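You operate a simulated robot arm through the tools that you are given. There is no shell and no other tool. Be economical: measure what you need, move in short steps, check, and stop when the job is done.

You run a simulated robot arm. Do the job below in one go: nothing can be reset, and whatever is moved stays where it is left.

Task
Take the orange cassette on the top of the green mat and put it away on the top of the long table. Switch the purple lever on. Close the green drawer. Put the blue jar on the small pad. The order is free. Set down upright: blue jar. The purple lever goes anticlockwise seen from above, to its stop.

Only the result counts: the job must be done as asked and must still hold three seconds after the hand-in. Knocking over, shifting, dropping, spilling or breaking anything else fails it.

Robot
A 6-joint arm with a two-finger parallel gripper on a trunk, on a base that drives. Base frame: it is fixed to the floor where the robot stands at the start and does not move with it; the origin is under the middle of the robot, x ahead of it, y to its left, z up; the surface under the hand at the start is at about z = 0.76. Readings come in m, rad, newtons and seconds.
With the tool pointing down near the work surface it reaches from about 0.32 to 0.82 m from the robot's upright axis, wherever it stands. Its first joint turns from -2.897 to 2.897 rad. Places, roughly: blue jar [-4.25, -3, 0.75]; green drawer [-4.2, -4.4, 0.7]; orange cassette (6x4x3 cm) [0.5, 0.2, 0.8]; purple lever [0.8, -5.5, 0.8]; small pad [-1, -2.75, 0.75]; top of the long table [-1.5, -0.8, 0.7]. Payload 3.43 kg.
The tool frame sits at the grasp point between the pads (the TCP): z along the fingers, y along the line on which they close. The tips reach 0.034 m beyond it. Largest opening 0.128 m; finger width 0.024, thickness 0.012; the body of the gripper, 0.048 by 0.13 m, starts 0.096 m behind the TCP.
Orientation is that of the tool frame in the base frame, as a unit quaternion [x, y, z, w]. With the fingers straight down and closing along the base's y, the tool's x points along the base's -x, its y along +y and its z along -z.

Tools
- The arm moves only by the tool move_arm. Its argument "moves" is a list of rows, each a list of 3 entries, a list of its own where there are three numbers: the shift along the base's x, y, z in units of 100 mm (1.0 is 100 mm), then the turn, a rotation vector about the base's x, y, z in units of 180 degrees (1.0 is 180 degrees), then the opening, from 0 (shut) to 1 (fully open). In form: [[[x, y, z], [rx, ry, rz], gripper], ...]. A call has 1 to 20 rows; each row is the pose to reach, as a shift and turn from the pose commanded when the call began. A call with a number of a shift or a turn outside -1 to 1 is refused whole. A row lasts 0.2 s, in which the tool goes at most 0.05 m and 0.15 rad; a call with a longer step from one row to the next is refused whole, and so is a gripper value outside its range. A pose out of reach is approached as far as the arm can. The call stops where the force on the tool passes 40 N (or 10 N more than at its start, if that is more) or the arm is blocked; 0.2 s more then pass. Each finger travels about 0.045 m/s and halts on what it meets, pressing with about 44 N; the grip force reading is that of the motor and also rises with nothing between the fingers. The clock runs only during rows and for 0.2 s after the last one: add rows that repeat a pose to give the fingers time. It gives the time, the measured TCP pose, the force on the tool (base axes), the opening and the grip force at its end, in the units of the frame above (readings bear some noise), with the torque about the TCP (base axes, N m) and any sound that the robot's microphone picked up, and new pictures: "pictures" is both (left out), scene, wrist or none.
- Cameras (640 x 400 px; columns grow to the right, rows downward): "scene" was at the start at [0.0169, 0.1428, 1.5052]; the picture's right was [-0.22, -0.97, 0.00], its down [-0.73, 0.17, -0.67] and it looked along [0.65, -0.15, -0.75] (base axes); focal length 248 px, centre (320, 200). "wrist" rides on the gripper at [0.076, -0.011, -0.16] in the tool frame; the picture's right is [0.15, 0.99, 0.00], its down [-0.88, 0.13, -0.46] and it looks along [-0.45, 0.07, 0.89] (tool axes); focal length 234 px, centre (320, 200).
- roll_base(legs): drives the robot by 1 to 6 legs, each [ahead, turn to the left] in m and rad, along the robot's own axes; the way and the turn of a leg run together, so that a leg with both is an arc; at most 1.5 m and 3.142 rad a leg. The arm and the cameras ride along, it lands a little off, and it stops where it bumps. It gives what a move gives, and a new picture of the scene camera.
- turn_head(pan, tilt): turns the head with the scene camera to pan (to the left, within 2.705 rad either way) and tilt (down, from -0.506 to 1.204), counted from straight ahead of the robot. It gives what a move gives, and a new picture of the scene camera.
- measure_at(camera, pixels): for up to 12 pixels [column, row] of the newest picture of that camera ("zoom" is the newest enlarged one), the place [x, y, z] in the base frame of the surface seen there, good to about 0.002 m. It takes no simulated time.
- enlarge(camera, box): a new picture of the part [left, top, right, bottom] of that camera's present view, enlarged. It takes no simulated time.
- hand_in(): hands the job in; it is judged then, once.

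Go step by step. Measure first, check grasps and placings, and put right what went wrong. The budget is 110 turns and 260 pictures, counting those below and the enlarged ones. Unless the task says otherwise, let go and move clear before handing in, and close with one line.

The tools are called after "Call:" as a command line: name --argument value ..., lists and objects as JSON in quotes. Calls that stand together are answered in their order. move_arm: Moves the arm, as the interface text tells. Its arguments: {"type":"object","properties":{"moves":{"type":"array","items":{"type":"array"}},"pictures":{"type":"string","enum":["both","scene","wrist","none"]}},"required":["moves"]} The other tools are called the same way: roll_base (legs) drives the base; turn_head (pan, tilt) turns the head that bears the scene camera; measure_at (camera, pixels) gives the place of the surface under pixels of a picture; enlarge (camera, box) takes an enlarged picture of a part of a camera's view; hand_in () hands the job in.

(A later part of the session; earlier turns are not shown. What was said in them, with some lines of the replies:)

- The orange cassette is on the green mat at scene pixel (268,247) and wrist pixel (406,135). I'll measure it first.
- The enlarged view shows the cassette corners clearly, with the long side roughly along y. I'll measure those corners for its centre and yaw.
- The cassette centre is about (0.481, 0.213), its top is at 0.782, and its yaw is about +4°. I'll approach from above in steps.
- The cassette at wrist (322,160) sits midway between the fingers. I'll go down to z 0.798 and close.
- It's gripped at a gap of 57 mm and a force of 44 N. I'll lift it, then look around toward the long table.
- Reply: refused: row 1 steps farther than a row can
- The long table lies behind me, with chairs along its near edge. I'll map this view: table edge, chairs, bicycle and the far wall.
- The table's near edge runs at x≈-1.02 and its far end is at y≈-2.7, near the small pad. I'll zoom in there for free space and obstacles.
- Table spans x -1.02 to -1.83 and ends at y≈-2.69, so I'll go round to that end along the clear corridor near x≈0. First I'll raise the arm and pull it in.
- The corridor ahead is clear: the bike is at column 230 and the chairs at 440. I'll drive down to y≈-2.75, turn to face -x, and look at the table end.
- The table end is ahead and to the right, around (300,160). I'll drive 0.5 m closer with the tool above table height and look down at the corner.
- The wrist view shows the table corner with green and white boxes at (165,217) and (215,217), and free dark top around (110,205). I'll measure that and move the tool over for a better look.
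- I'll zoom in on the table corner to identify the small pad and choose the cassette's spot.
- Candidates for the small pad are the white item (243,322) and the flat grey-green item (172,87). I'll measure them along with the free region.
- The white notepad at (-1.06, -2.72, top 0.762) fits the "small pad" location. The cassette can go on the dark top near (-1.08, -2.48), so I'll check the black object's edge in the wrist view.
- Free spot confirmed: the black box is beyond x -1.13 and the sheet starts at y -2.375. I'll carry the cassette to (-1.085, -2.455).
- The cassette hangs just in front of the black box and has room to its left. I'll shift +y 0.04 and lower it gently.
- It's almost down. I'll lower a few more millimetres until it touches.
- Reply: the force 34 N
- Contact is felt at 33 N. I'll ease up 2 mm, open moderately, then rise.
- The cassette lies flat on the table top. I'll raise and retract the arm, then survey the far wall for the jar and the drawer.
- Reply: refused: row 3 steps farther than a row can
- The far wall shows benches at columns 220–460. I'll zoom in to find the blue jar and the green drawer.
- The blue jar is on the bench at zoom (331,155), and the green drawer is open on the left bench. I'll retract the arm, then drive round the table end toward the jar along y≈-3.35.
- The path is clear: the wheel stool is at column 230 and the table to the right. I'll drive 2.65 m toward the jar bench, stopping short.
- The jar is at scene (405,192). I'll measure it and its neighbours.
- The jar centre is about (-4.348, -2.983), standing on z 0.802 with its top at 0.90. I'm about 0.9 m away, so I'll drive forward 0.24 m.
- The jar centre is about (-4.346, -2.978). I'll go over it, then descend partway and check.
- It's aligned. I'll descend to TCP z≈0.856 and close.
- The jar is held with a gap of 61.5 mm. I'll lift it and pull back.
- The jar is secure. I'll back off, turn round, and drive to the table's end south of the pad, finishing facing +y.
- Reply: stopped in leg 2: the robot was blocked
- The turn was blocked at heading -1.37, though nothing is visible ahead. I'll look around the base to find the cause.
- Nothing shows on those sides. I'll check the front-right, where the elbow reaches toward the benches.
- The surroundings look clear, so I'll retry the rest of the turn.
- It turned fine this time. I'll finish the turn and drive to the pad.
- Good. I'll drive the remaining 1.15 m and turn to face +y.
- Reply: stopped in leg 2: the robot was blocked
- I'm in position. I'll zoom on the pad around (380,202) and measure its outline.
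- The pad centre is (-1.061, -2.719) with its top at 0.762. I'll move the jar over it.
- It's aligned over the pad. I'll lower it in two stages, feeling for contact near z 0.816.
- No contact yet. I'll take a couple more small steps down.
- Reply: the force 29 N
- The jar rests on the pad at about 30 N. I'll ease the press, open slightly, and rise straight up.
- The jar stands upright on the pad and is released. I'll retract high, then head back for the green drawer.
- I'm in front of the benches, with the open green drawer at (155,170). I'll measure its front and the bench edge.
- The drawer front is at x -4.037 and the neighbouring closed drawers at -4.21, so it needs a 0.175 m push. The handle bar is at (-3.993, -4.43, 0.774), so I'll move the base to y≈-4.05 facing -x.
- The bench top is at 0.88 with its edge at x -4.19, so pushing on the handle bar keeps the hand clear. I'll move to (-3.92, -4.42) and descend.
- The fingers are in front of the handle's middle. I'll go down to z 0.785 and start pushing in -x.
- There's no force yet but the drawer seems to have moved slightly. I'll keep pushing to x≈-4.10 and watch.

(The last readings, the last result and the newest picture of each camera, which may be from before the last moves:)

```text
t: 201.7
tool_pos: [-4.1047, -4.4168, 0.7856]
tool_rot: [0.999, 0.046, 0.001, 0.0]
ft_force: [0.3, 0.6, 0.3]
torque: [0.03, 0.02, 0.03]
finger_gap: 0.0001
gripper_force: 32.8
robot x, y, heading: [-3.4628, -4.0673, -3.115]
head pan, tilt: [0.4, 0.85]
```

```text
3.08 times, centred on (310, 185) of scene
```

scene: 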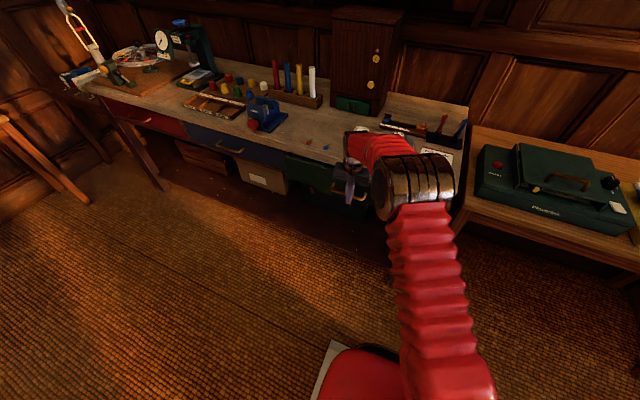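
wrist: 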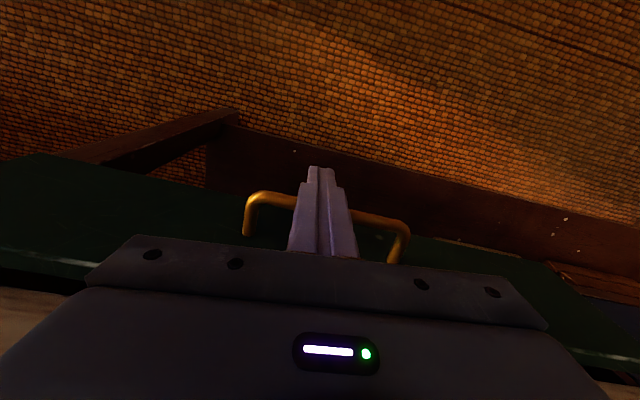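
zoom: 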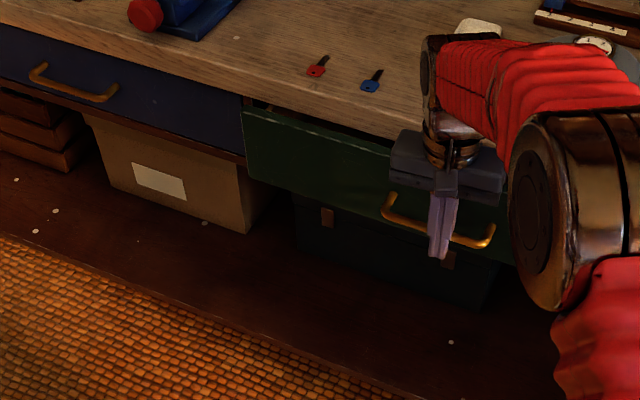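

The drawer is sliding in. I'll measure its face and the bench edge, then finish the push.

Call:
measure_at --camera "zoom" --pixels '[[300, 150], [350, 170], [200, 110], [150, 95], [320, 110], [405, 215]]'

Call:
move_arm --moves '[[[-0.15, 0, 0], [0, 0, 0], 0], [[-0.25, 0, 0], [0, 0, 0], 0], [[-0.35, 0, 0], [0, 0, 0], 0], [[-0.43, 0, 0], [0, 0, 0], 0]]' --pictures "scene"

Call:
enlarge --camera "scene" --box '[230, 120, 390, 250]'

Call:
measure_at --camera "zoom" --pixels '[[300, 150], [350, 170], [270, 140], [150, 95], [320, 110], [230, 130]]'

```text
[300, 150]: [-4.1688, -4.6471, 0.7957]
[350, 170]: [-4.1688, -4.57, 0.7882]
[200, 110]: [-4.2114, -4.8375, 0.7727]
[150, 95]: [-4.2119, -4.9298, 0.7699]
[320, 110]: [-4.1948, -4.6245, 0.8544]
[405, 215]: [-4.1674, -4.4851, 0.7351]
```

```text
t: 202.7
tool_pos: [-4.1476, -4.4186, 0.7862]
tool_rot: [0.999, 0.046, 0.001, -0.001]
ft_force: [0.1, 0.6, -0.6]
torque: [-0.01, -0.03, 0.02]
finger_gap: 0.0
gripper_force: 32.8
robot x, y, heading: [-3.4635, -4.0639, -3.112]
head pan, tilt: [0.4, 0.85]
```

scene: 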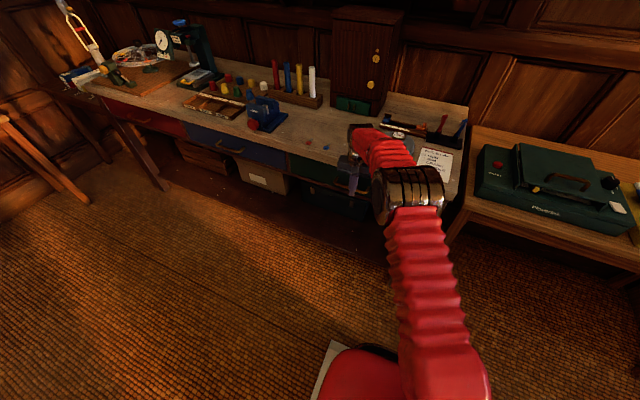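

```text
3.08 times, centred on (310, 185) of scene
```

zoom: 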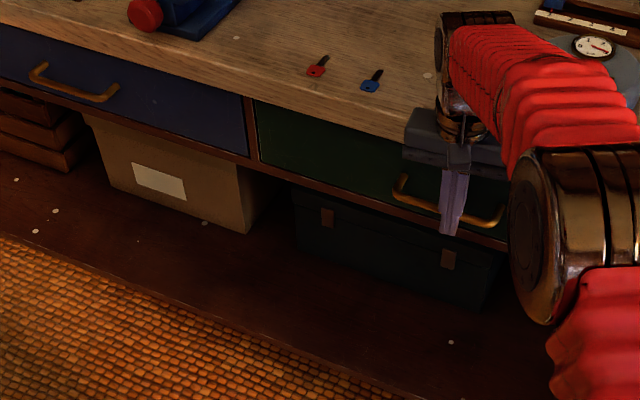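

```text
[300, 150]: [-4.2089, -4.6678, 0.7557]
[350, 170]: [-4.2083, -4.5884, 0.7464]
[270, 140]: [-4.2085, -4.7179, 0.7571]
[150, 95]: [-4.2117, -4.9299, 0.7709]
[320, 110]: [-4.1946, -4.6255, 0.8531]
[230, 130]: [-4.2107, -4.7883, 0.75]
```

There are about 3 mm left: green is at -4.2085 and blue at -4.2115. I'll push a little more until it stops.

Call:
move_arm --moves '[[[-0.03, 0, 0], [0, 0, 0], 0], [[-0.06, 0, 0], [0, 0, 0], 0], [[-0.09, 0, 0], [0, 0, 0], 0], [[-0.09, 0, 0], [0, 0, 0], 0]]' --pictures "none"

Call:
enlarge --camera "scene" --box '[230, 120, 390, 250]'

Call:
measure_at --camera "zoom" --pixels '[[300, 150], [350, 170], [150, 95], [200, 110]]'

```text
t: 203.5
tool_pos: [-4.1484, -4.4193, 0.7847]
tool_rot: [0.999, 0.048, 0.008, -0.002]
ft_force: [5.7, 0.9, 1.5]
torque: [0.08, -0.07, -0.03]
finger_gap: 0.0
gripper_force: 32.7
robot x, y, heading: [-3.4618, -4.067, -3.117]
head pan, tilt: [0.4, 0.85]
stopped in row 3: the force on the tool passed its limit at 44 N (the readings are from after the stop); the commanded pose is now the measured one
```

```text
3.08 times, centred on (310, 185) of scene
```

zoom: 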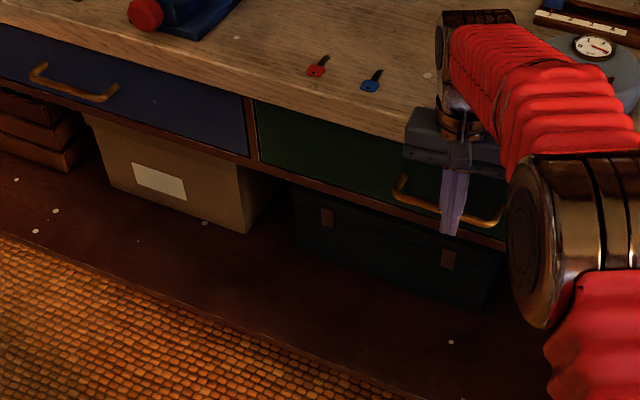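

```text
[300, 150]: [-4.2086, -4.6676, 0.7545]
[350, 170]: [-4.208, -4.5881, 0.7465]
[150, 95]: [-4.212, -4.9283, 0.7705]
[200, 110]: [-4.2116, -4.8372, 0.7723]
```

It stopped at 44 N with the drawer looking flush. To be sure it's the drawer's own stop, I'll lower slightly and push once more.

Call:
move_arm --moves '[[[0.05, 0, 0], [0, 0, 0], 0], [[0.05, 0, 0.06], [0, 0, 0], 0], [[0, 0, 0.06], [0, 0, 0], 0], [[-0.04, 0, 0.06], [0, 0, 0], 0], [[-0.08, 0, 0.06], [0, 0, 0], 0], [[-0.1, 0, 0.06], [0, 0, 0], 0]]' --pictures "wrist"

Call:
measure_at --camera "scene" --pixels '[[300, 167], [325, 170], [345, 176], [320, 180], [150, 122], [165, 125], [220, 140], [270, 155], [288, 163], [310, 184]]'

```text
t: 204.5
tool_pos: [-4.1501, -4.4195, 0.7889]
tool_rot: [0.999, 0.048, 0.014, -0.003]
ft_force: [6.4, -0.3, 2.0]
torque: [0.1, -0.12, -0.03]
finger_gap: 0.0003
gripper_force: 32.4
robot x, y, heading: [-3.4625, -4.0683, -3.119]
head pan, tilt: [0.4, 0.85]
stopped in row 5: the force on the tool passed its limit at 46 N (the readings are from after the stop); the commanded pose is now the measured one
```

wrist: 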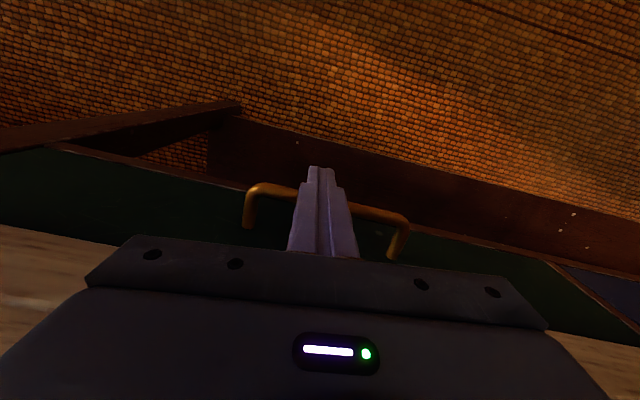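

```text
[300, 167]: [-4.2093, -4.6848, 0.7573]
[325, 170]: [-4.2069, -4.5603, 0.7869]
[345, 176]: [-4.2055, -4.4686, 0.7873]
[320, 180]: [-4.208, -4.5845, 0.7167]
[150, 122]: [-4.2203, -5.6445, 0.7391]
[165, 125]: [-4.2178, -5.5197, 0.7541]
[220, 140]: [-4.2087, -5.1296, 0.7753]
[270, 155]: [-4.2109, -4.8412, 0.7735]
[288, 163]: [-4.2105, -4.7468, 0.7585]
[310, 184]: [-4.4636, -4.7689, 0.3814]
```

The face follows the slightly slanted bench line: -4.2055 at y -4.47 and -4.2105 at y -4.75. It is flush and at its stop, so I'll back out, raise the arm and go for the lever.

Call:
move_arm --moves '[[[0.3, 0, 0], [0, 0, 0], 0], [[0.7, 0.1, 0], [0, 0, 0], 0], [[0.9, 0.1, 0.3], [0, 0, 0], 0], [[1, 0.3, 0.65], [0, 0, 0], 0], [[1, 0.6, 1], [0, 0, 0], 0]]' --pictures "none"

Call:
move_arm --moves '[[[0.4, 0.2, 0.2], [0, 0, 0], 0], [[0.7, 0.4, 0.5], [0, 0, 0], 0], [[0.9, 0.7, 0.8], [0, 0, 0], 0], [[1, 1, 1], [0, 0, 0], 0]]' --pictures "none"

Call:
turn_head --pan 0.4 --tilt 0.85

Call:
roll_base --legs '[[0, -1.6], [0.6, 0], [0, -1.55]]'

```text
t: 205.7
tool_pos: [-4.0505, -4.3605, 0.8901]
tool_rot: [0.999, 0.047, 0.014, -0.003]
ft_force: [0.3, 0.3, 0.4]
torque: [0.0, 0.03, 0.01]
finger_gap: 0.0
gripper_force: 32.6
robot x, y, heading: [-3.4605, -4.0674, -3.114]
head pan, tilt: [0.4, 0.85]
```

```text
t: 206.7
tool_pos: [-3.9509, -4.2574, 0.989]
tool_rot: [0.999, 0.047, 0.013, -0.003]
ft_force: [-0.7, 0.2, -0.2]
torque: [0.0, -0.03, 0.01]
finger_gap: 0.0
gripper_force: 32.8
robot x, y, heading: [-3.4621, -4.0623, -3.119]
head pan, tilt: [0.4, 0.85]
```

```text
t: 207.3
tool_pos: [-3.9521, -4.2582, 0.9905]
tool_rot: [0.999, 0.048, 0.014, -0.003]
ft_force: [0.3, 0.4, -0.1]
torque: [0.04, -0.02, 0.0]
finger_gap: 0.0
gripper_force: 33.1
robot x, y, heading: [-3.4591, -4.0651, -3.117]
head pan, tilt: [0.4, 0.85]
```

scene: 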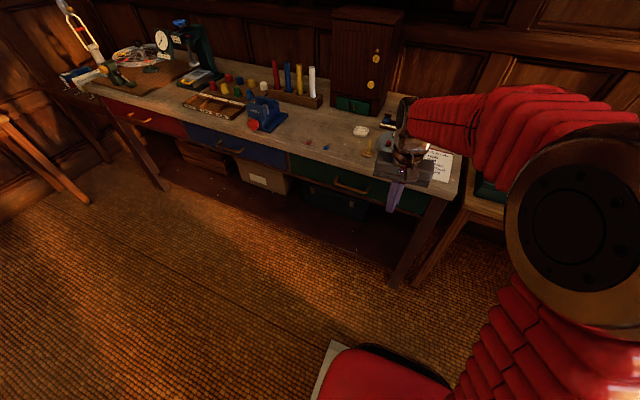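

```text
t: 220.8
tool_pos: [-3.1126, -3.0609, 0.99]
tool_rot: [-0.293, 0.956, -0.006, -0.012]
ft_force: [-0.1, -0.5, 0.8]
torque: [-0.02, -0.01, -0.05]
finger_gap: 0.0
gripper_force: 33.0
robot x, y, heading: [-3.491, -3.4026, 0.498]
head pan, tilt: [0.4, 0.85]
stopped in leg 3: the robot was blocked; the commanded pose is now the measured one
```

scene: 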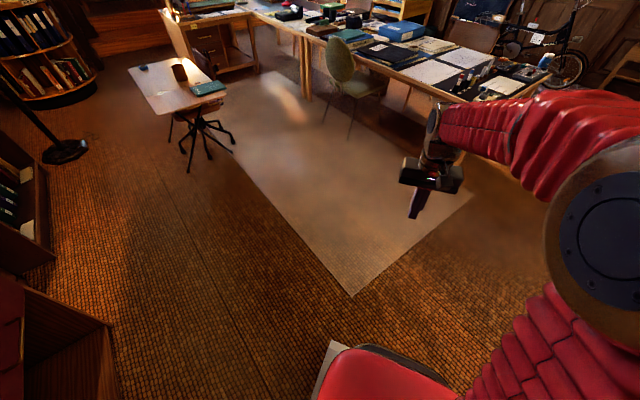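

The turn stopped early again with nothing nearby. I'll finish it and drive east along y≈-3.4.

Call:
roll_base --legs '[[0, -0.5], [1.4, 0], [1.4, 0]]'

Call:
turn_head --pan -0.6 --tilt 0.6

```text
t: 240.4
tool_pos: [-0.2166, -3.3204, 0.9898]
tool_rot: [-0.038, 0.999, -0.003, -0.013]
ft_force: [0.0, 0.3, 0.8]
torque: [0.0, 0.01, -0.03]
finger_gap: 0.0
gripper_force: 32.9
robot x, y, heading: [-0.7097, -3.4354, -0.015]
head pan, tilt: [0.4, 0.85]
```

scene: 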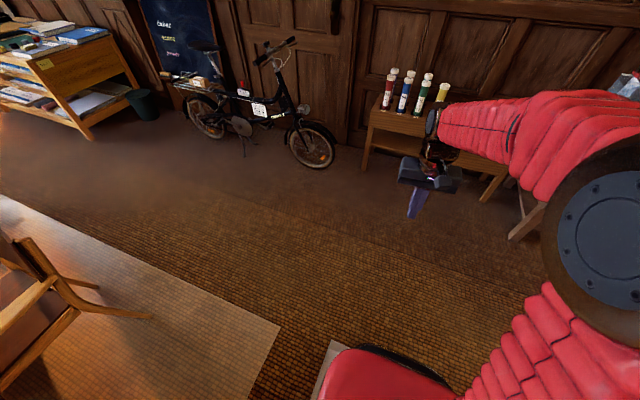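

```text
t: 241.7
tool_pos: [-0.2154, -3.3204, 0.9911]
tool_rot: [-0.039, 0.999, -0.002, -0.013]
ft_force: [-0.7, 0.4, -0.1]
torque: [0.0, -0.01, -0.02]
finger_gap: 0.0
gripper_force: 33.1
robot x, y, heading: [-0.7114, -3.4324, -0.016]
head pan, tilt: [-0.6, 0.6]
```

scene: 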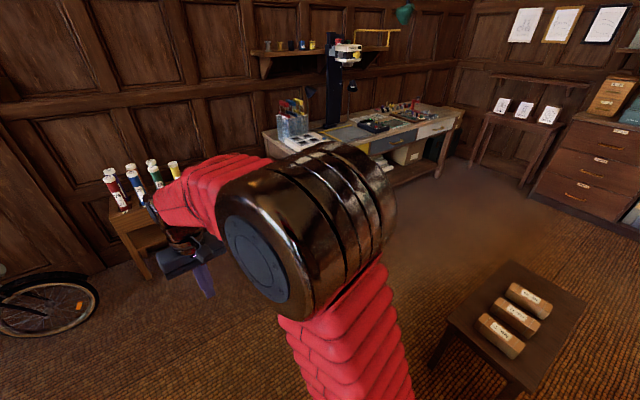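

The lever bench is at (360,135). I'll zoom for the purple lever.

Call:
enlarge --camera "scene" --box '[270, 80, 470, 200]'

Call:
measure_at --camera "scene" --pixels '[[448, 125], [400, 140], [375, 150], [438, 175], [460, 200], [525, 265], [445, 315], [590, 295], [510, 380], [430, 365], [400, 118]]'

```text
3.20 times, centred on (370, 140) of scene
```

zoom: 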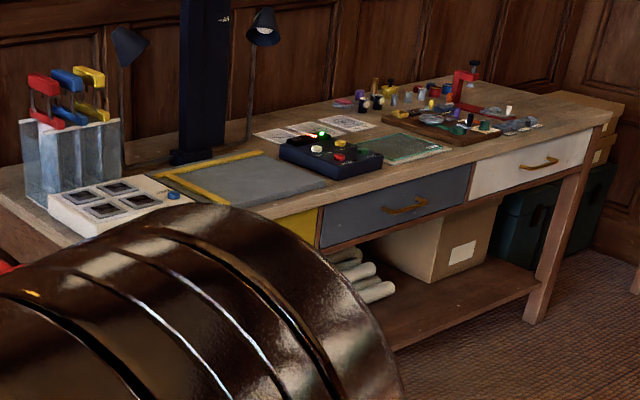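

```text
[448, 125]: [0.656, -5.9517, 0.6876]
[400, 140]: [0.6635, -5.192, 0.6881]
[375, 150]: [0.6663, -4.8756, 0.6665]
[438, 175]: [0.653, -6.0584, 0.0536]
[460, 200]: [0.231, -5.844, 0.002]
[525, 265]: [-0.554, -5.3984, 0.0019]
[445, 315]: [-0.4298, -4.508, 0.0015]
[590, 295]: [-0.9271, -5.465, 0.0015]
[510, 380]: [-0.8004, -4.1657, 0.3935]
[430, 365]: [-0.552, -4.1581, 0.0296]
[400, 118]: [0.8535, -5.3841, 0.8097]
```

The bench front is at x≈0.66. I'll drive to about (0.1, -5.35) through the gap between the stool and the bench, then face +x.

Call:
roll_base --legs '[[0.8, 0], [0, -1.55]]'

Call:
turn_head --pan 0.3 --tilt 0.7

```text
t: 252.8
tool_pos: [0.19, -3.9435, 0.992]
tool_rot: [0.678, 0.735, 0.007, -0.011]
ft_force: [0.6, 1.0, 0.1]
torque: [-0.02, 0.03, -0.05]
finger_gap: 0.0002
gripper_force: 32.9
robot x, y, heading: [0.1324, -3.4498, -1.567]
head pan, tilt: [-0.6, 0.6]
stopped in leg 2: the robot was blocked; the commanded pose is now the measured one
```

scene: 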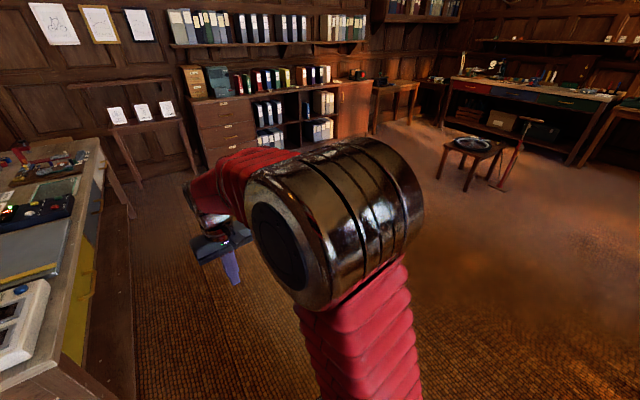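

```text
t: 254.0
tool_pos: [0.1907, -3.945, 0.992]
tool_rot: [0.678, 0.735, 0.007, -0.012]
ft_force: [-0.7, 0.4, -0.4]
torque: [-0.03, -0.01, -0.01]
finger_gap: 0.0002
gripper_force: 32.3
robot x, y, heading: [0.1352, -3.4469, -1.567]
head pan, tilt: [0.3, 0.7]
```

scene: 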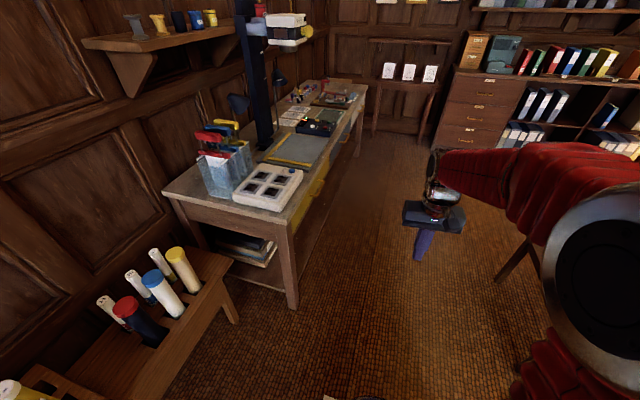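

The lane is clear. I'll drive 1.9 m down it, then turn left to face the bench.

Call:
roll_base --legs '[[0.95, -0.05], [0.95, 0.04]]'

Call:
roll_base --legs '[[0, 1.57]]'

Call:
turn_head --pan 0.1 --tilt 0.8

```text
t: 266.3
tool_pos: [0.0885, -5.8304, 0.9917]
tool_rot: [0.697, 0.717, 0.007, -0.01]
ft_force: [0.4, 0.6, -0.5]
torque: [-0.03, 0.02, 0.01]
finger_gap: 0.0
gripper_force: 32.9
robot x, y, heading: [0.0524, -5.3264, -1.618]
head pan, tilt: [0.3, 0.7]
```

scene: 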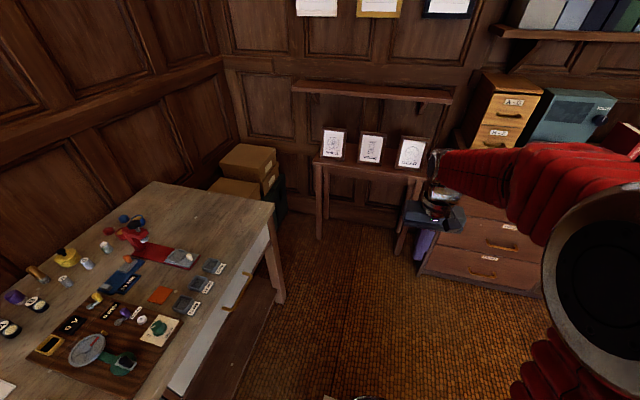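

```text
t: 272.2
tool_pos: [0.5597, -5.3061, 0.9915]
tool_rot: [-0.012, 1.0, -0.003, -0.014]
ft_force: [0.8, -0.1, -1.2]
torque: [0.01, 0.02, 0.0]
finger_gap: 0.0
gripper_force: 32.5
robot x, y, heading: [0.0576, -5.3899, -0.059]
head pan, tilt: [0.3, 0.7]
```

scene: 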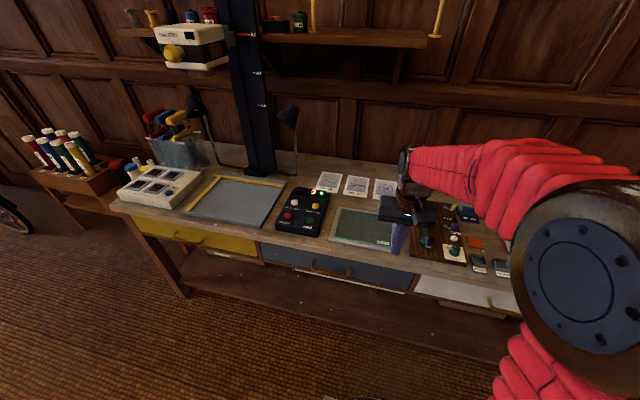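

```text
t: 272.9
tool_pos: [0.5586, -5.3061, 0.9931]
tool_rot: [-0.011, 1.0, -0.003, -0.013]
ft_force: [0.4, -0.4, -1.1]
torque: [-0.03, 0.0, 0.04]
finger_gap: 0.0
gripper_force: 33.1
robot x, y, heading: [0.0562, -5.389, -0.06]
head pan, tilt: [0.099, 0.799]
```

scene: 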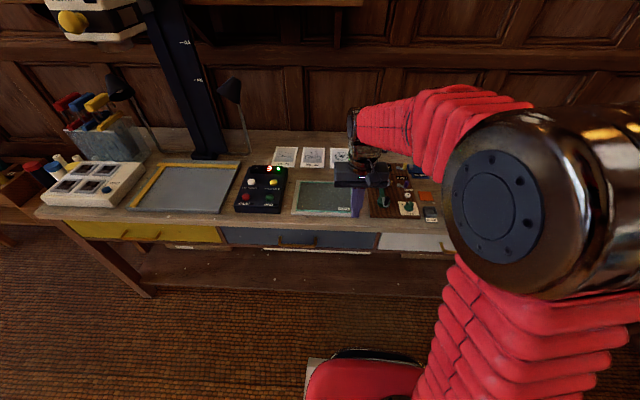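

The arm hides the lever board, which I saw earlier with a purple knob near (120,313). I'll swing the tool toward y -5.5 and use the wrist camera.

Call:
move_arm --moves '[[[-0.2, -0.4, 0.2], [0, 0, 0], 0], [[-0.3, -0.8, 0.4], [0, 0, 0], 0], [[-0.3, -1, 0.6], [0, 0, 0], 0]]' --pictures "both"

```text
t: 273.7
tool_pos: [0.5296, -5.4044, 1.0528]
tool_rot: [-0.011, 1.0, -0.003, -0.013]
ft_force: [-0.6, 0.4, -0.2]
torque: [-0.02, 0.0, -0.01]
finger_gap: 0.0
gripper_force: 33.1
robot x, y, heading: [0.059, -5.3889, -0.058]
head pan, tilt: [0.099, 0.799]
```

scene: 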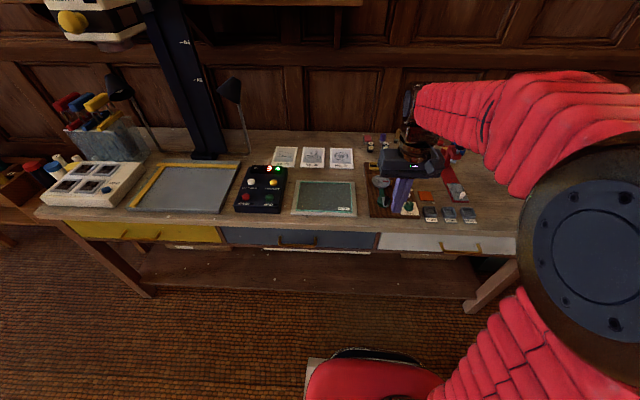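
wrist: 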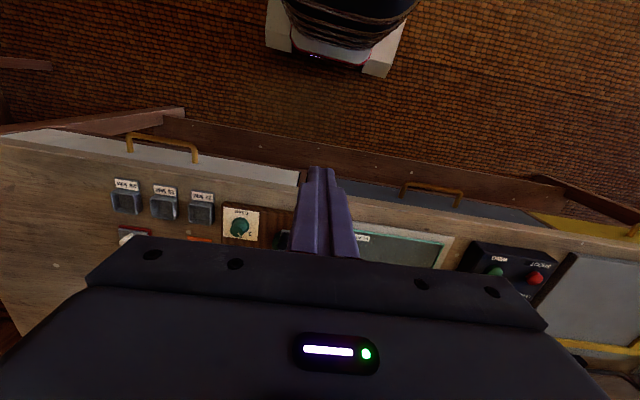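

I'll move the tool well to the right so the scene camera can see the board.

Call:
move_arm --moves '[[[-0.1, -0.45, 0.1], [0, 0, 0], 0], [[-0.2, -0.9, 0.1], [0, 0, 0], 0], [[-0.2, -1, 0.1], [0, 0, 0], 0]]' --pictures "none"

Call:
move_arm --moves '[[[-0.2, -0.4, 0], [0, 0, 0], 0], [[-0.4, -0.8, 0], [0, 0, 0], 0], [[-0.5, -1, 0], [0, 0, 0], 0]]' --pictures "scene"

Call:
enlarge --camera "scene" --box '[340, 120, 500, 240]'

```text
t: 274.5
tool_pos: [0.5093, -5.5047, 1.0617]
tool_rot: [-0.012, 1.0, -0.003, -0.013]
ft_force: [0.2, 0.8, 0.4]
torque: [0.0, -0.02, -0.02]
finger_gap: 0.0001
gripper_force: 33.0
robot x, y, heading: [0.058, -5.3902, -0.063]
head pan, tilt: [0.099, 0.799]
```

```text
t: 275.3
tool_pos: [0.4599, -5.6057, 1.0623]
tool_rot: [-0.011, 1.0, -0.003, -0.013]
ft_force: [0.4, 1.3, -0.4]
torque: [-0.03, 0.01, -0.02]
finger_gap: 0.0
gripper_force: 32.9
robot x, y, heading: [0.0574, -5.3867, -0.062]
head pan, tilt: [0.099, 0.799]
```

scene: 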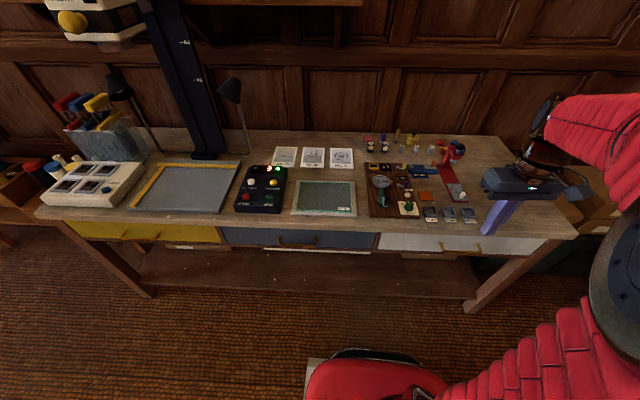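

```text
3.33 times, centred on (420, 180) of scene
```

zoom: 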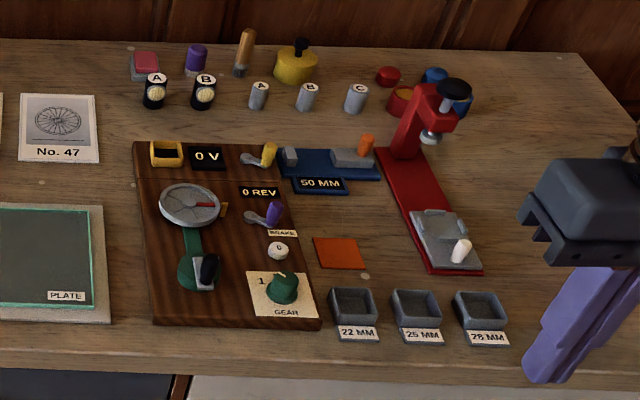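

The purple lever labelled BRAKE is at zoom (265,215). I'll zoom in further and measure.

Call:
enlarge --camera "scene" --box '[390, 150, 438, 195]'

```text
8.89 times, centred on (414, 172) of scene
```

zoom: 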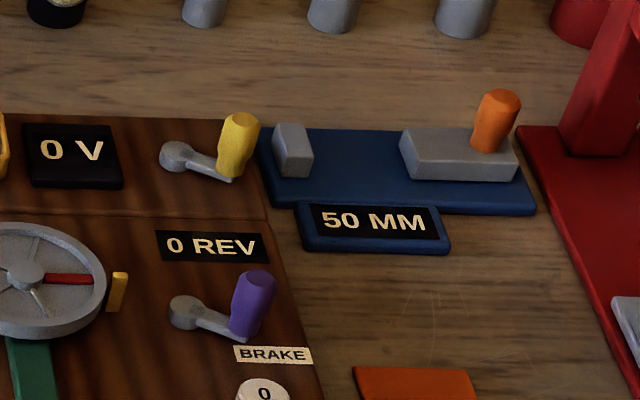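

Call:
measure_at --camera "zoom" --pixels '[[186, 308], [215, 320], [258, 285], [250, 320], [243, 335], [272, 290], [232, 300], [240, 135], [175, 155], [210, 245], [150, 300], [275, 390]]'

```text
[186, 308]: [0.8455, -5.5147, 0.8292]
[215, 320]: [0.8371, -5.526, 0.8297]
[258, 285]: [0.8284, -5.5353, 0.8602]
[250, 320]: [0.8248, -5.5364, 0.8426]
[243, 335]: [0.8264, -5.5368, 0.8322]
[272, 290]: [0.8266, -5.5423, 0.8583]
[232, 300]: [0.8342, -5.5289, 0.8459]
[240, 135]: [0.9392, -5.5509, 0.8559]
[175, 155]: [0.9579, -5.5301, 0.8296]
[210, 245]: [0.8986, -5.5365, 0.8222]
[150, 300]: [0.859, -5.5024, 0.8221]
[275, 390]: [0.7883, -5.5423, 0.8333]
```

The pivot is about (0.846, -5.515) and the knob about (0.832, -5.538) with its top at 0.868, so anticlockwise means pushing the knob toward +x and then round. The end of that arc is at my reach limit, so I'll roll forward 0.12 m.

Call:
roll_base --legs '[[0.12, 0]]'

Call:
enlarge --camera "scene" --box '[380, 160, 460, 220]'

```text
t: 276.8
tool_pos: [0.5831, -5.6115, 1.0607]
tool_rot: [-0.014, 1.0, -0.002, -0.013]
ft_force: [-0.2, 0.6, -0.2]
torque: [-0.04, 0.01, 0.0]
finger_gap: 0.0001
gripper_force: 33.1
robot x, y, heading: [0.1768, -5.3951, -0.059]
head pan, tilt: [0.099, 0.799]
```

scene: 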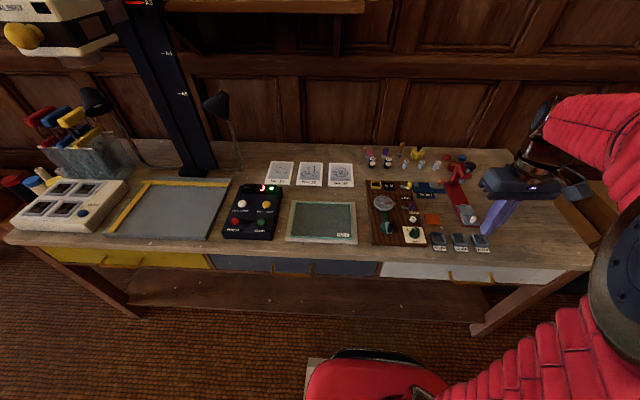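

```text
6.67 times, centred on (420, 190) of scene
```

zoom: 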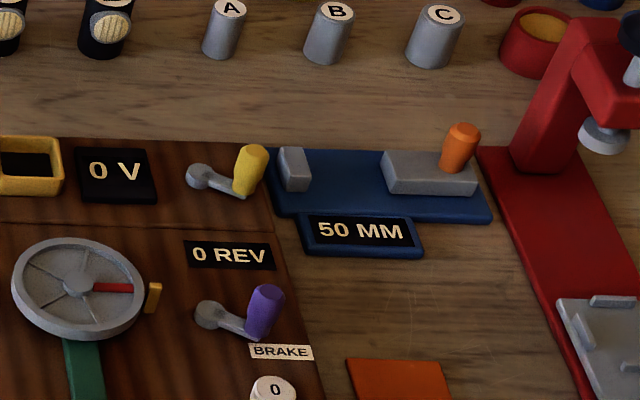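

Call:
measure_at --camera "zoom" --pixels '[[210, 312], [268, 292], [262, 315], [258, 335], [250, 310], [280, 310], [273, 385], [80, 285], [150, 290], [600, 40], [130, 250]]'

Call:
move_arm --moves '[[[0.3, 0.1, 0], [0, 0, 0], 0], [[0.7, 0.3, 0], [0, 0, 0], 0], [[1, 0.5, 0], [0, 0, 0], 0]]' --pictures "none"

Call:
move_arm --moves '[[[0.4, 0.2, 0], [0, 0, 0], 0], [[0.8, 0.3, -0.2], [0, 0, 0], 0], [[1, 0.38, -0.5], [0, 0, 0], 0], [[1, 0.38, -0.8], [0, 0, 0], 0]]' --pictures "both"

```text
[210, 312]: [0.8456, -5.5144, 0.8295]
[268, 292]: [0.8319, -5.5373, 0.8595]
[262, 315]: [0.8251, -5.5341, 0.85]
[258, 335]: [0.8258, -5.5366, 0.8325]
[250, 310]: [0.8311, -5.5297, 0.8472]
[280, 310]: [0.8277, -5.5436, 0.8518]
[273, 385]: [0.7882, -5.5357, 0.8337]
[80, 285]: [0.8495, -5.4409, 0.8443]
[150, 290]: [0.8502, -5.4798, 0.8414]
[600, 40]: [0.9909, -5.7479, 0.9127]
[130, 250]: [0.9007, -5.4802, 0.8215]
```

```text
t: 277.6
tool_pos: [0.6822, -5.5605, 1.061]
tool_rot: [-0.014, 1.0, -0.003, -0.014]
ft_force: [0.0, -0.3, -0.3]
torque: [-0.02, 0.02, -0.02]
finger_gap: 0.0
gripper_force: 32.8
robot x, y, heading: [0.1756, -5.395, -0.058]
head pan, tilt: [0.099, 0.799]
```

```text
t: 278.6
tool_pos: [0.7838, -5.5218, 0.9821]
tool_rot: [-0.013, 1.0, -0.003, -0.013]
ft_force: [0.6, 0.7, -0.2]
torque: [0.03, -0.02, 0.0]
finger_gap: 0.0
gripper_force: 32.8
robot x, y, heading: [0.1799, -5.3983, -0.058]
head pan, tilt: [0.099, 0.799]
```

scene: 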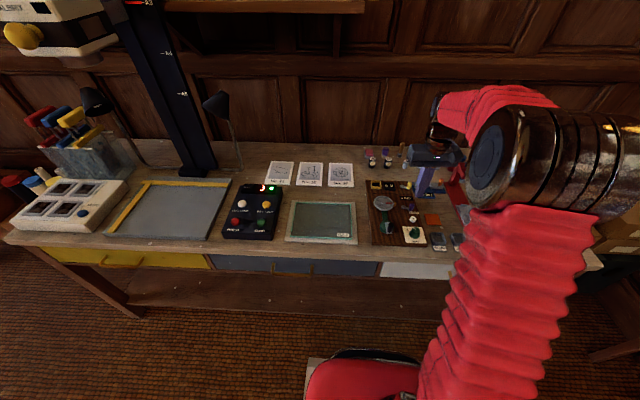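
wrist: 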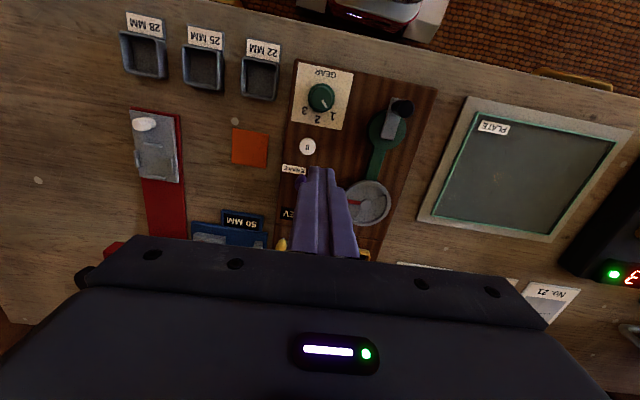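

I'm positioned behind the lever. I'll check the green crank's black knob height before descending.

Call:
measure_at --camera "wrist" --pixels '[[402, 107], [385, 130], [368, 200], [321, 97], [307, 147], [295, 168], [345, 195]]'

Call:
move_arm --moves '[[[0.1, -0.01, -0.3], [0, 0, 0], 0], [[0.18, -0.01, -0.6], [0, 0, 0], 0], [[0.18, -0.01, -0.85], [0, 0, 0], 0]]' --pictures "both"

Call:
enlarge --camera "scene" --box '[380, 150, 460, 250]'

```text
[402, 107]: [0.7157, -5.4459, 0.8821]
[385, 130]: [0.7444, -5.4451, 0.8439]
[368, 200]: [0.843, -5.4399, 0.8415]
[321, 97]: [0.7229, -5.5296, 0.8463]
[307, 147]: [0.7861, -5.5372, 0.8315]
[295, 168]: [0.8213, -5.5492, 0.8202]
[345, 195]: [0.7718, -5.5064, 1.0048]
```

```text
t: 279.4
tool_pos: [0.7993, -5.5241, 0.8972]
tool_rot: [-0.013, 1.0, -0.003, -0.014]
ft_force: [0.3, -0.1, 0.1]
torque: [0.0, 0.01, -0.01]
finger_gap: 0.0002
gripper_force: 32.6
robot x, y, heading: [0.1794, -5.3961, -0.064]
head pan, tilt: [0.099, 0.799]
```

scene: 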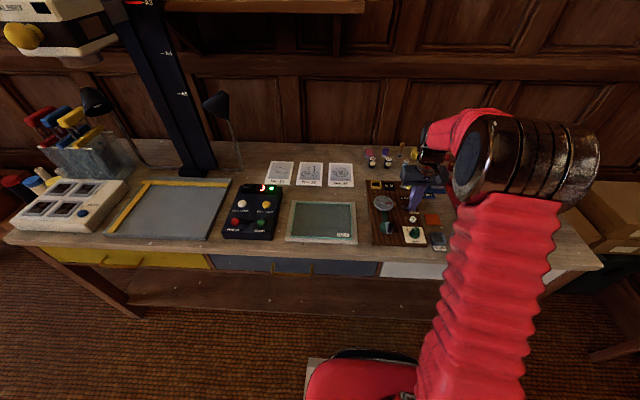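
wrist: 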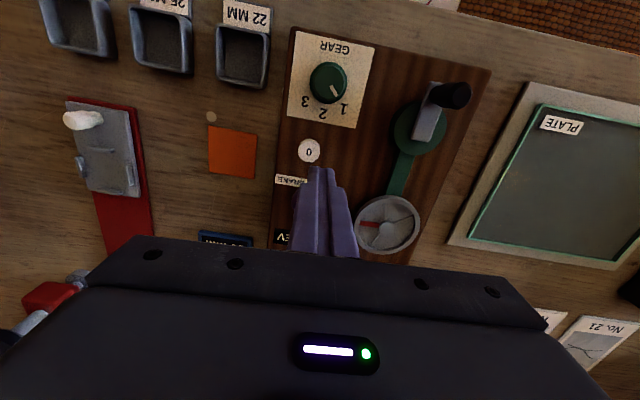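

```text
4.00 times, centred on (420, 200) of scene
```

zoom: 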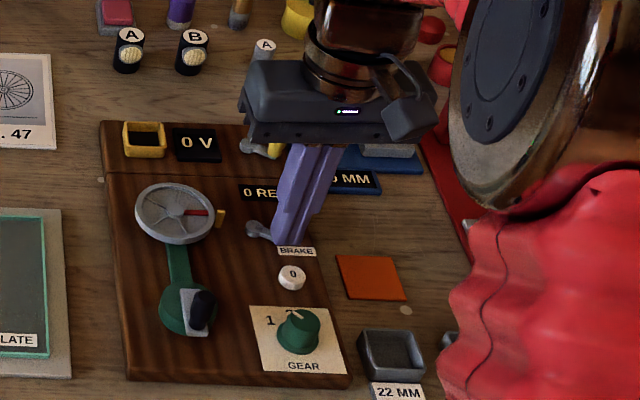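

The fingertips sit just on the near side of the purple knob. I'll drop 2 cm and sweep along the arc toward +x, then check.

Call:
move_arm --moves '[[[0.03, 0.01, -0.12], [0, 0, 0], 0], [[0.03, 0.01, -0.21], [0, 0, 0], 0], [[0.13, -0.06, -0.21], [0, 0, 0], 0], [[0.23, -0.14, -0.21], [0, 0, 0], 0], [[0.32, -0.2, -0.21], [0, 0, 0], 0], [[0.43, -0.235, -0.21], [0, 0, 0], 0]]' --pictures "both"

Call:
enlarge --camera "scene" --box '[380, 150, 460, 250]'

```text
t: 280.8
tool_pos: [0.8414, -5.5471, 0.8753]
tool_rot: [-0.013, 1.0, -0.002, -0.016]
ft_force: [-19.6, 7.2, 5.4]
torque: [0.19, 0.36, 0.22]
finger_gap: 0.0
gripper_force: 33.2
robot x, y, heading: [0.1778, -5.3951, -0.057]
head pan, tilt: [0.099, 0.799]
```

scene: 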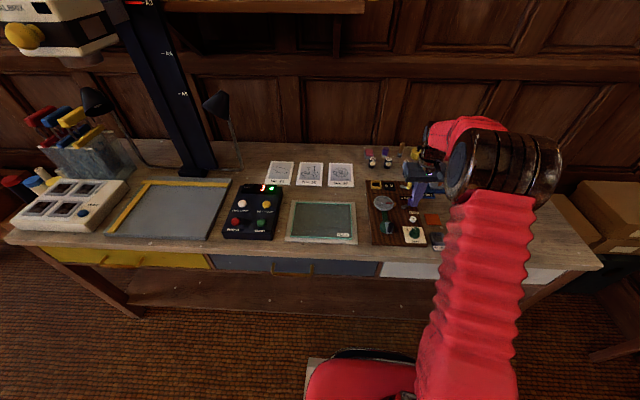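
wrist: 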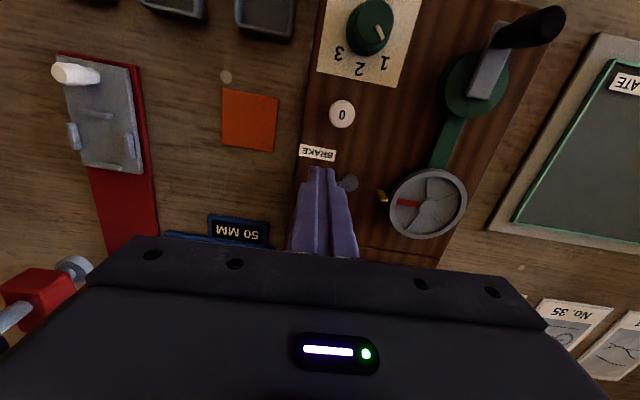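

```text
4.00 times, centred on (420, 200) of scene
```

zoom: 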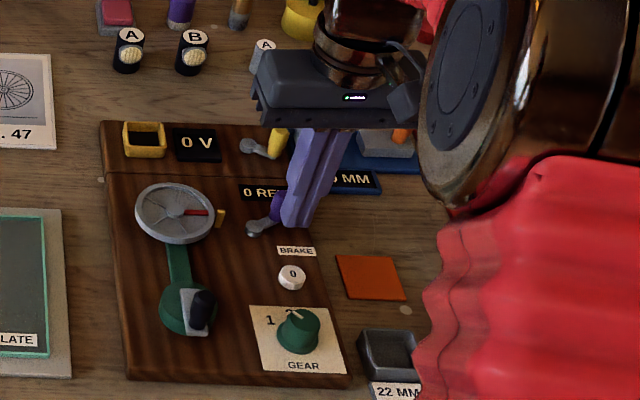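

The lever has rotated, with its arm now pointing up-right at zoom (268,215). I'll continue the arc until it hits the stop.

Call:
move_arm --moves '[[[0.06, 0.0, 0], [0, 0, 0], 0], [[0.11, 0.01, 0], [0, 0, 0], 0], [[0.17, 0.03, 0], [0, 0, 0], 0], [[0.22, 0.06, 0], [0, 0, 0], 0], [[0.26, 0.095, 0], [0, 0, 0], 0]]' --pictures "wrist"

Call:
enlarge --camera "scene" --box '[380, 150, 460, 250]'

```text
t: 281.1
tool_pos: [0.841, -5.5469, 0.8755]
tool_rot: [-0.013, 1.0, -0.002, -0.021]
ft_force: [-12.2, 1.0, 6.2]
torque: [0.08, 0.21, 0.12]
finger_gap: 0.0003
gripper_force: 33.1
robot x, y, heading: [0.1728, -5.3942, -0.056]
head pan, tilt: [0.099, 0.799]
stopped in row 1: the force on the tool passed its limit at 47 N (the readings are from after the stop); the commanded pose is now the measured one
```

wrist: 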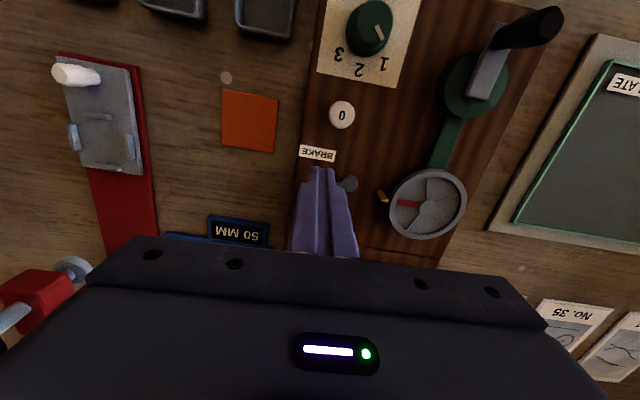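

```text
4.00 times, centred on (420, 200) of scene
```

zoom: 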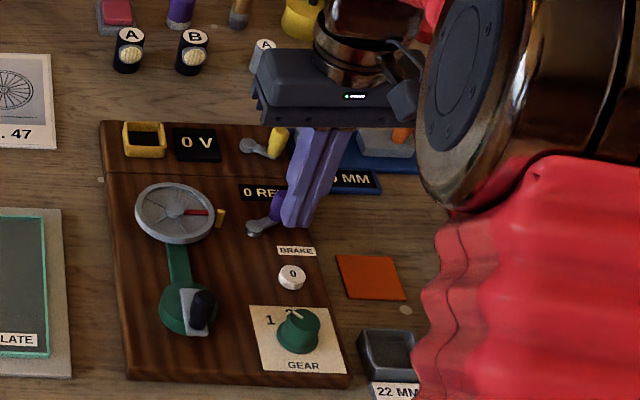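

It stopped at 47 N without moving, which is probably the stop. I'll back off, lift, and measure the lever's new angle.

Call:
move_arm --moves '[[[-0.1, -0.05, 0], [0, 0, 0], 0], [[-0.3, -0.1, 0.1], [0, 0, 0], 0], [[-0.4, -0.1, 0.5], [0, 0, 0], 0], [[-0.6, -0.3, 0.9], [0, 0, 0], 0], [[-0.9, -0.6, 1], [0, 0, 0], 0], [[-1, -1, 1], [0, 0, 0], 0]]' --pictures "none"

Call:
enlarge --camera "scene" --box '[390, 170, 438, 220]'

```text
t: 282.5
tool_pos: [0.7408, -5.6477, 0.975]
tool_rot: [-0.014, 1.0, -0.002, -0.019]
ft_force: [0.5, -0.2, -0.5]
torque: [-0.02, 0.02, 0.01]
finger_gap: 0.0
gripper_force: 33.4
robot x, y, heading: [0.1772, -5.3925, -0.064]
head pan, tilt: [0.099, 0.799]
```

```text
8.00 times, centred on (414, 195) of scene
```

zoom: 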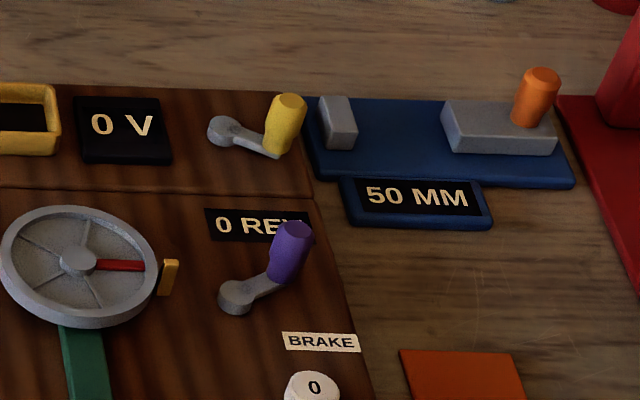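

Call:
measure_at --camera "zoom" --pixels '[[235, 297], [265, 285], [288, 245], [280, 275], [293, 228], [305, 255]]'

```text
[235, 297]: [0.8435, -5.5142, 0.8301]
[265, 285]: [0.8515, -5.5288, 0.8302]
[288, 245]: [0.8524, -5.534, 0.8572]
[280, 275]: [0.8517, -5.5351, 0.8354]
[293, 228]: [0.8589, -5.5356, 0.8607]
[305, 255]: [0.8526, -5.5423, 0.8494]
```

The lever now points at about -61°, from -120° originally, so it has turned 60° and ended against resistance. To confirm it's the stop, I'll make one more push on the knob from a different side, in +y.

Call:
move_arm --moves '[[[0.4, 0.2, -0.1], [0, 0, 0], 0], [[0.8, 0.4, -0.2], [0, 0, 0], 0], [[1, 0.68, -0.4], [0, 0, 0], 0], [[1, 0.68, -0.75], [0, 0, 0], 0]]' --pictures "none"

Call:
move_arm --moves '[[[0.1, 0, -0.24], [0, 0, 0], 0], [[0.17, 0.05, -0.24], [0, 0, 0], 0], [[0.17, 0.1, -0.24], [0, 0, 0], 0], [[0.17, 0.15, -0.24], [0, 0, 0], 0], [[0.17, 0.2, -0.24], [0, 0, 0], 0], [[0.17, 0.25, -0.24], [0, 0, 0], 0], [[0.17, 0.3, -0.24], [0, 0, 0], 0]]' --pictures "scene"

Call:
enlarge --camera "scene" --box '[380, 150, 460, 250]'

```text
t: 283.5
tool_pos: [0.8425, -5.5799, 0.8996]
tool_rot: [-0.014, 1.0, -0.002, -0.019]
ft_force: [1.4, 0.0, 0.2]
torque: [0.01, 0.03, 0.04]
finger_gap: 0.0
gripper_force: 32.8
robot x, y, heading: [0.1772, -5.3955, -0.057]
head pan, tilt: [0.099, 0.799]
```

```text
t: 285.1
tool_pos: [0.8587, -5.5582, 0.8769]
tool_rot: [-0.012, 1.0, -0.007, -0.019]
ft_force: [2.0, -6.4, -5.5]
torque: [-0.15, -0.02, 0.0]
finger_gap: 0.0
gripper_force: 32.5
robot x, y, heading: [0.179, -5.3927, -0.062]
head pan, tilt: [0.099, 0.799]
stopped in row 7: the force on the tool passed its limit at 46 N (the readings are from after the stop); the commanded pose is now the measured one
```

scene: 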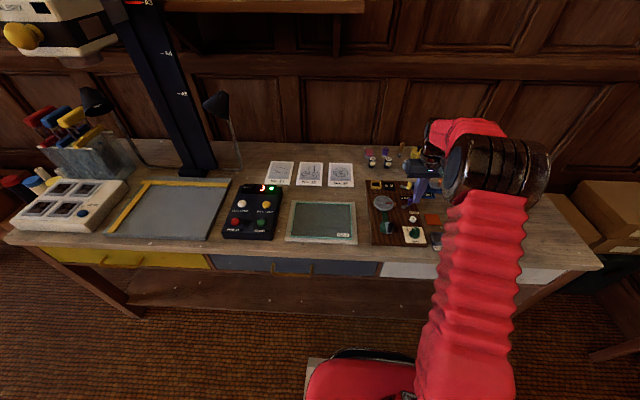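

```text
4.00 times, centred on (420, 200) of scene
```

zoom: 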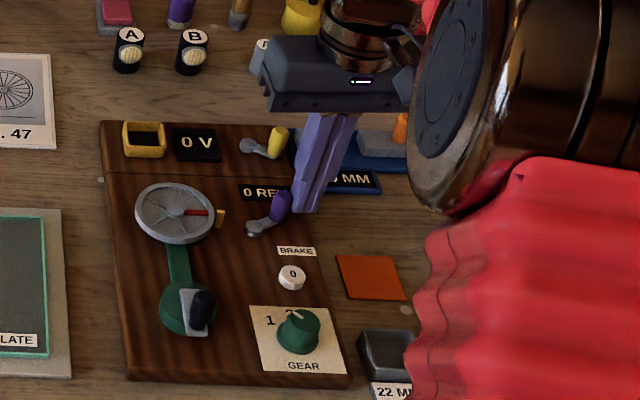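

It's blocked from both sides, so this is the hard stop. I'll back off in -y, lift clear, and check the lever and neighbours.

Call:
move_arm --moves '[[[0, -0.15, 0], [0, 0, 0], 0], [[-0.05, -0.25, 0.2], [0, 0, 0], 0], [[-0.2, -0.3, 0.6], [0, 0, 0], 0], [[-0.5, -0.5, 0.9], [0, 0, 0], 0], [[-0.8, -0.8, 1], [0, 0, 0], 0], [[-1, -1, 1], [0, 0, 0], 0]]' --pictures "none"

Call:
move_arm --moves '[[[-0.4, 0, 0.2], [0, 0, 0], 0], [[-0.8, 0, 0.4], [0, 0, 0], 0], [[-1, 0, 0.6], [0, 0, 0], 0]]' --pictures "scene"

Call:
enlarge --camera "scene" --box '[365, 140, 485, 250]'

```text
t: 286.5
tool_pos: [0.7585, -5.6559, 0.9751]
tool_rot: [-0.012, 1.0, -0.007, -0.017]
ft_force: [-0.3, 0.3, -0.8]
torque: [-0.02, 0.01, -0.03]
finger_gap: 0.0001
gripper_force: 33.0
robot x, y, heading: [0.1804, -5.3958, -0.062]
head pan, tilt: [0.099, 0.799]
```

```text
t: 287.3
tool_pos: [0.6583, -5.6581, 1.0368]
tool_rot: [-0.011, 1.0, -0.007, -0.018]
ft_force: [-0.1, -0.3, 0.3]
torque: [0.04, 0.01, 0.01]
finger_gap: 0.0001
gripper_force: 33.1
robot x, y, heading: [0.1821, -5.397, -0.06]
head pan, tilt: [0.099, 0.799]
```

scene: 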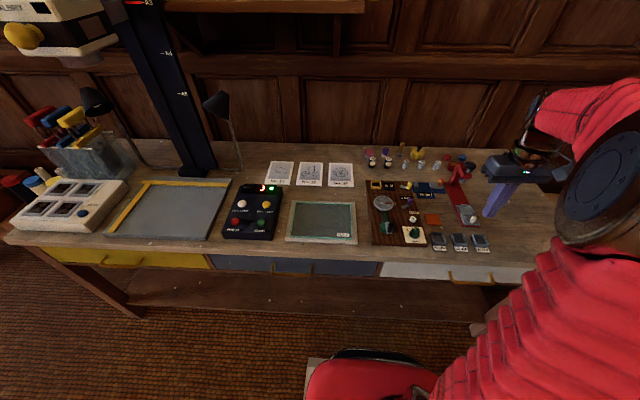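

```text
3.64 times, centred on (425, 195) of scene
```

zoom: 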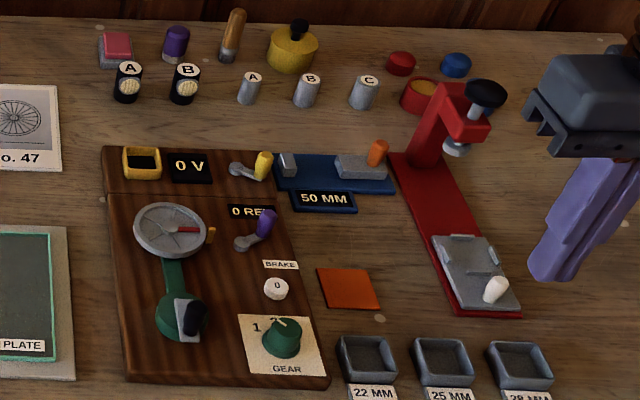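

The lever stands at its stop, its neighbours are undisturbed, and the arm is clear. The cassette, drawer and jar were all checked earlier, so I'm handing in.

Call:
hand_in

```text
The job is handed in.
```

All four parts are done and handed in: the orange cassette lies on the long table, the purple lever is turned anticlockwise to its stop, the green drawer is closed, and the blue jar stands upright on the small pad. I took the white notepad at the table corner, the only item near the listed spot, to be the small pad.
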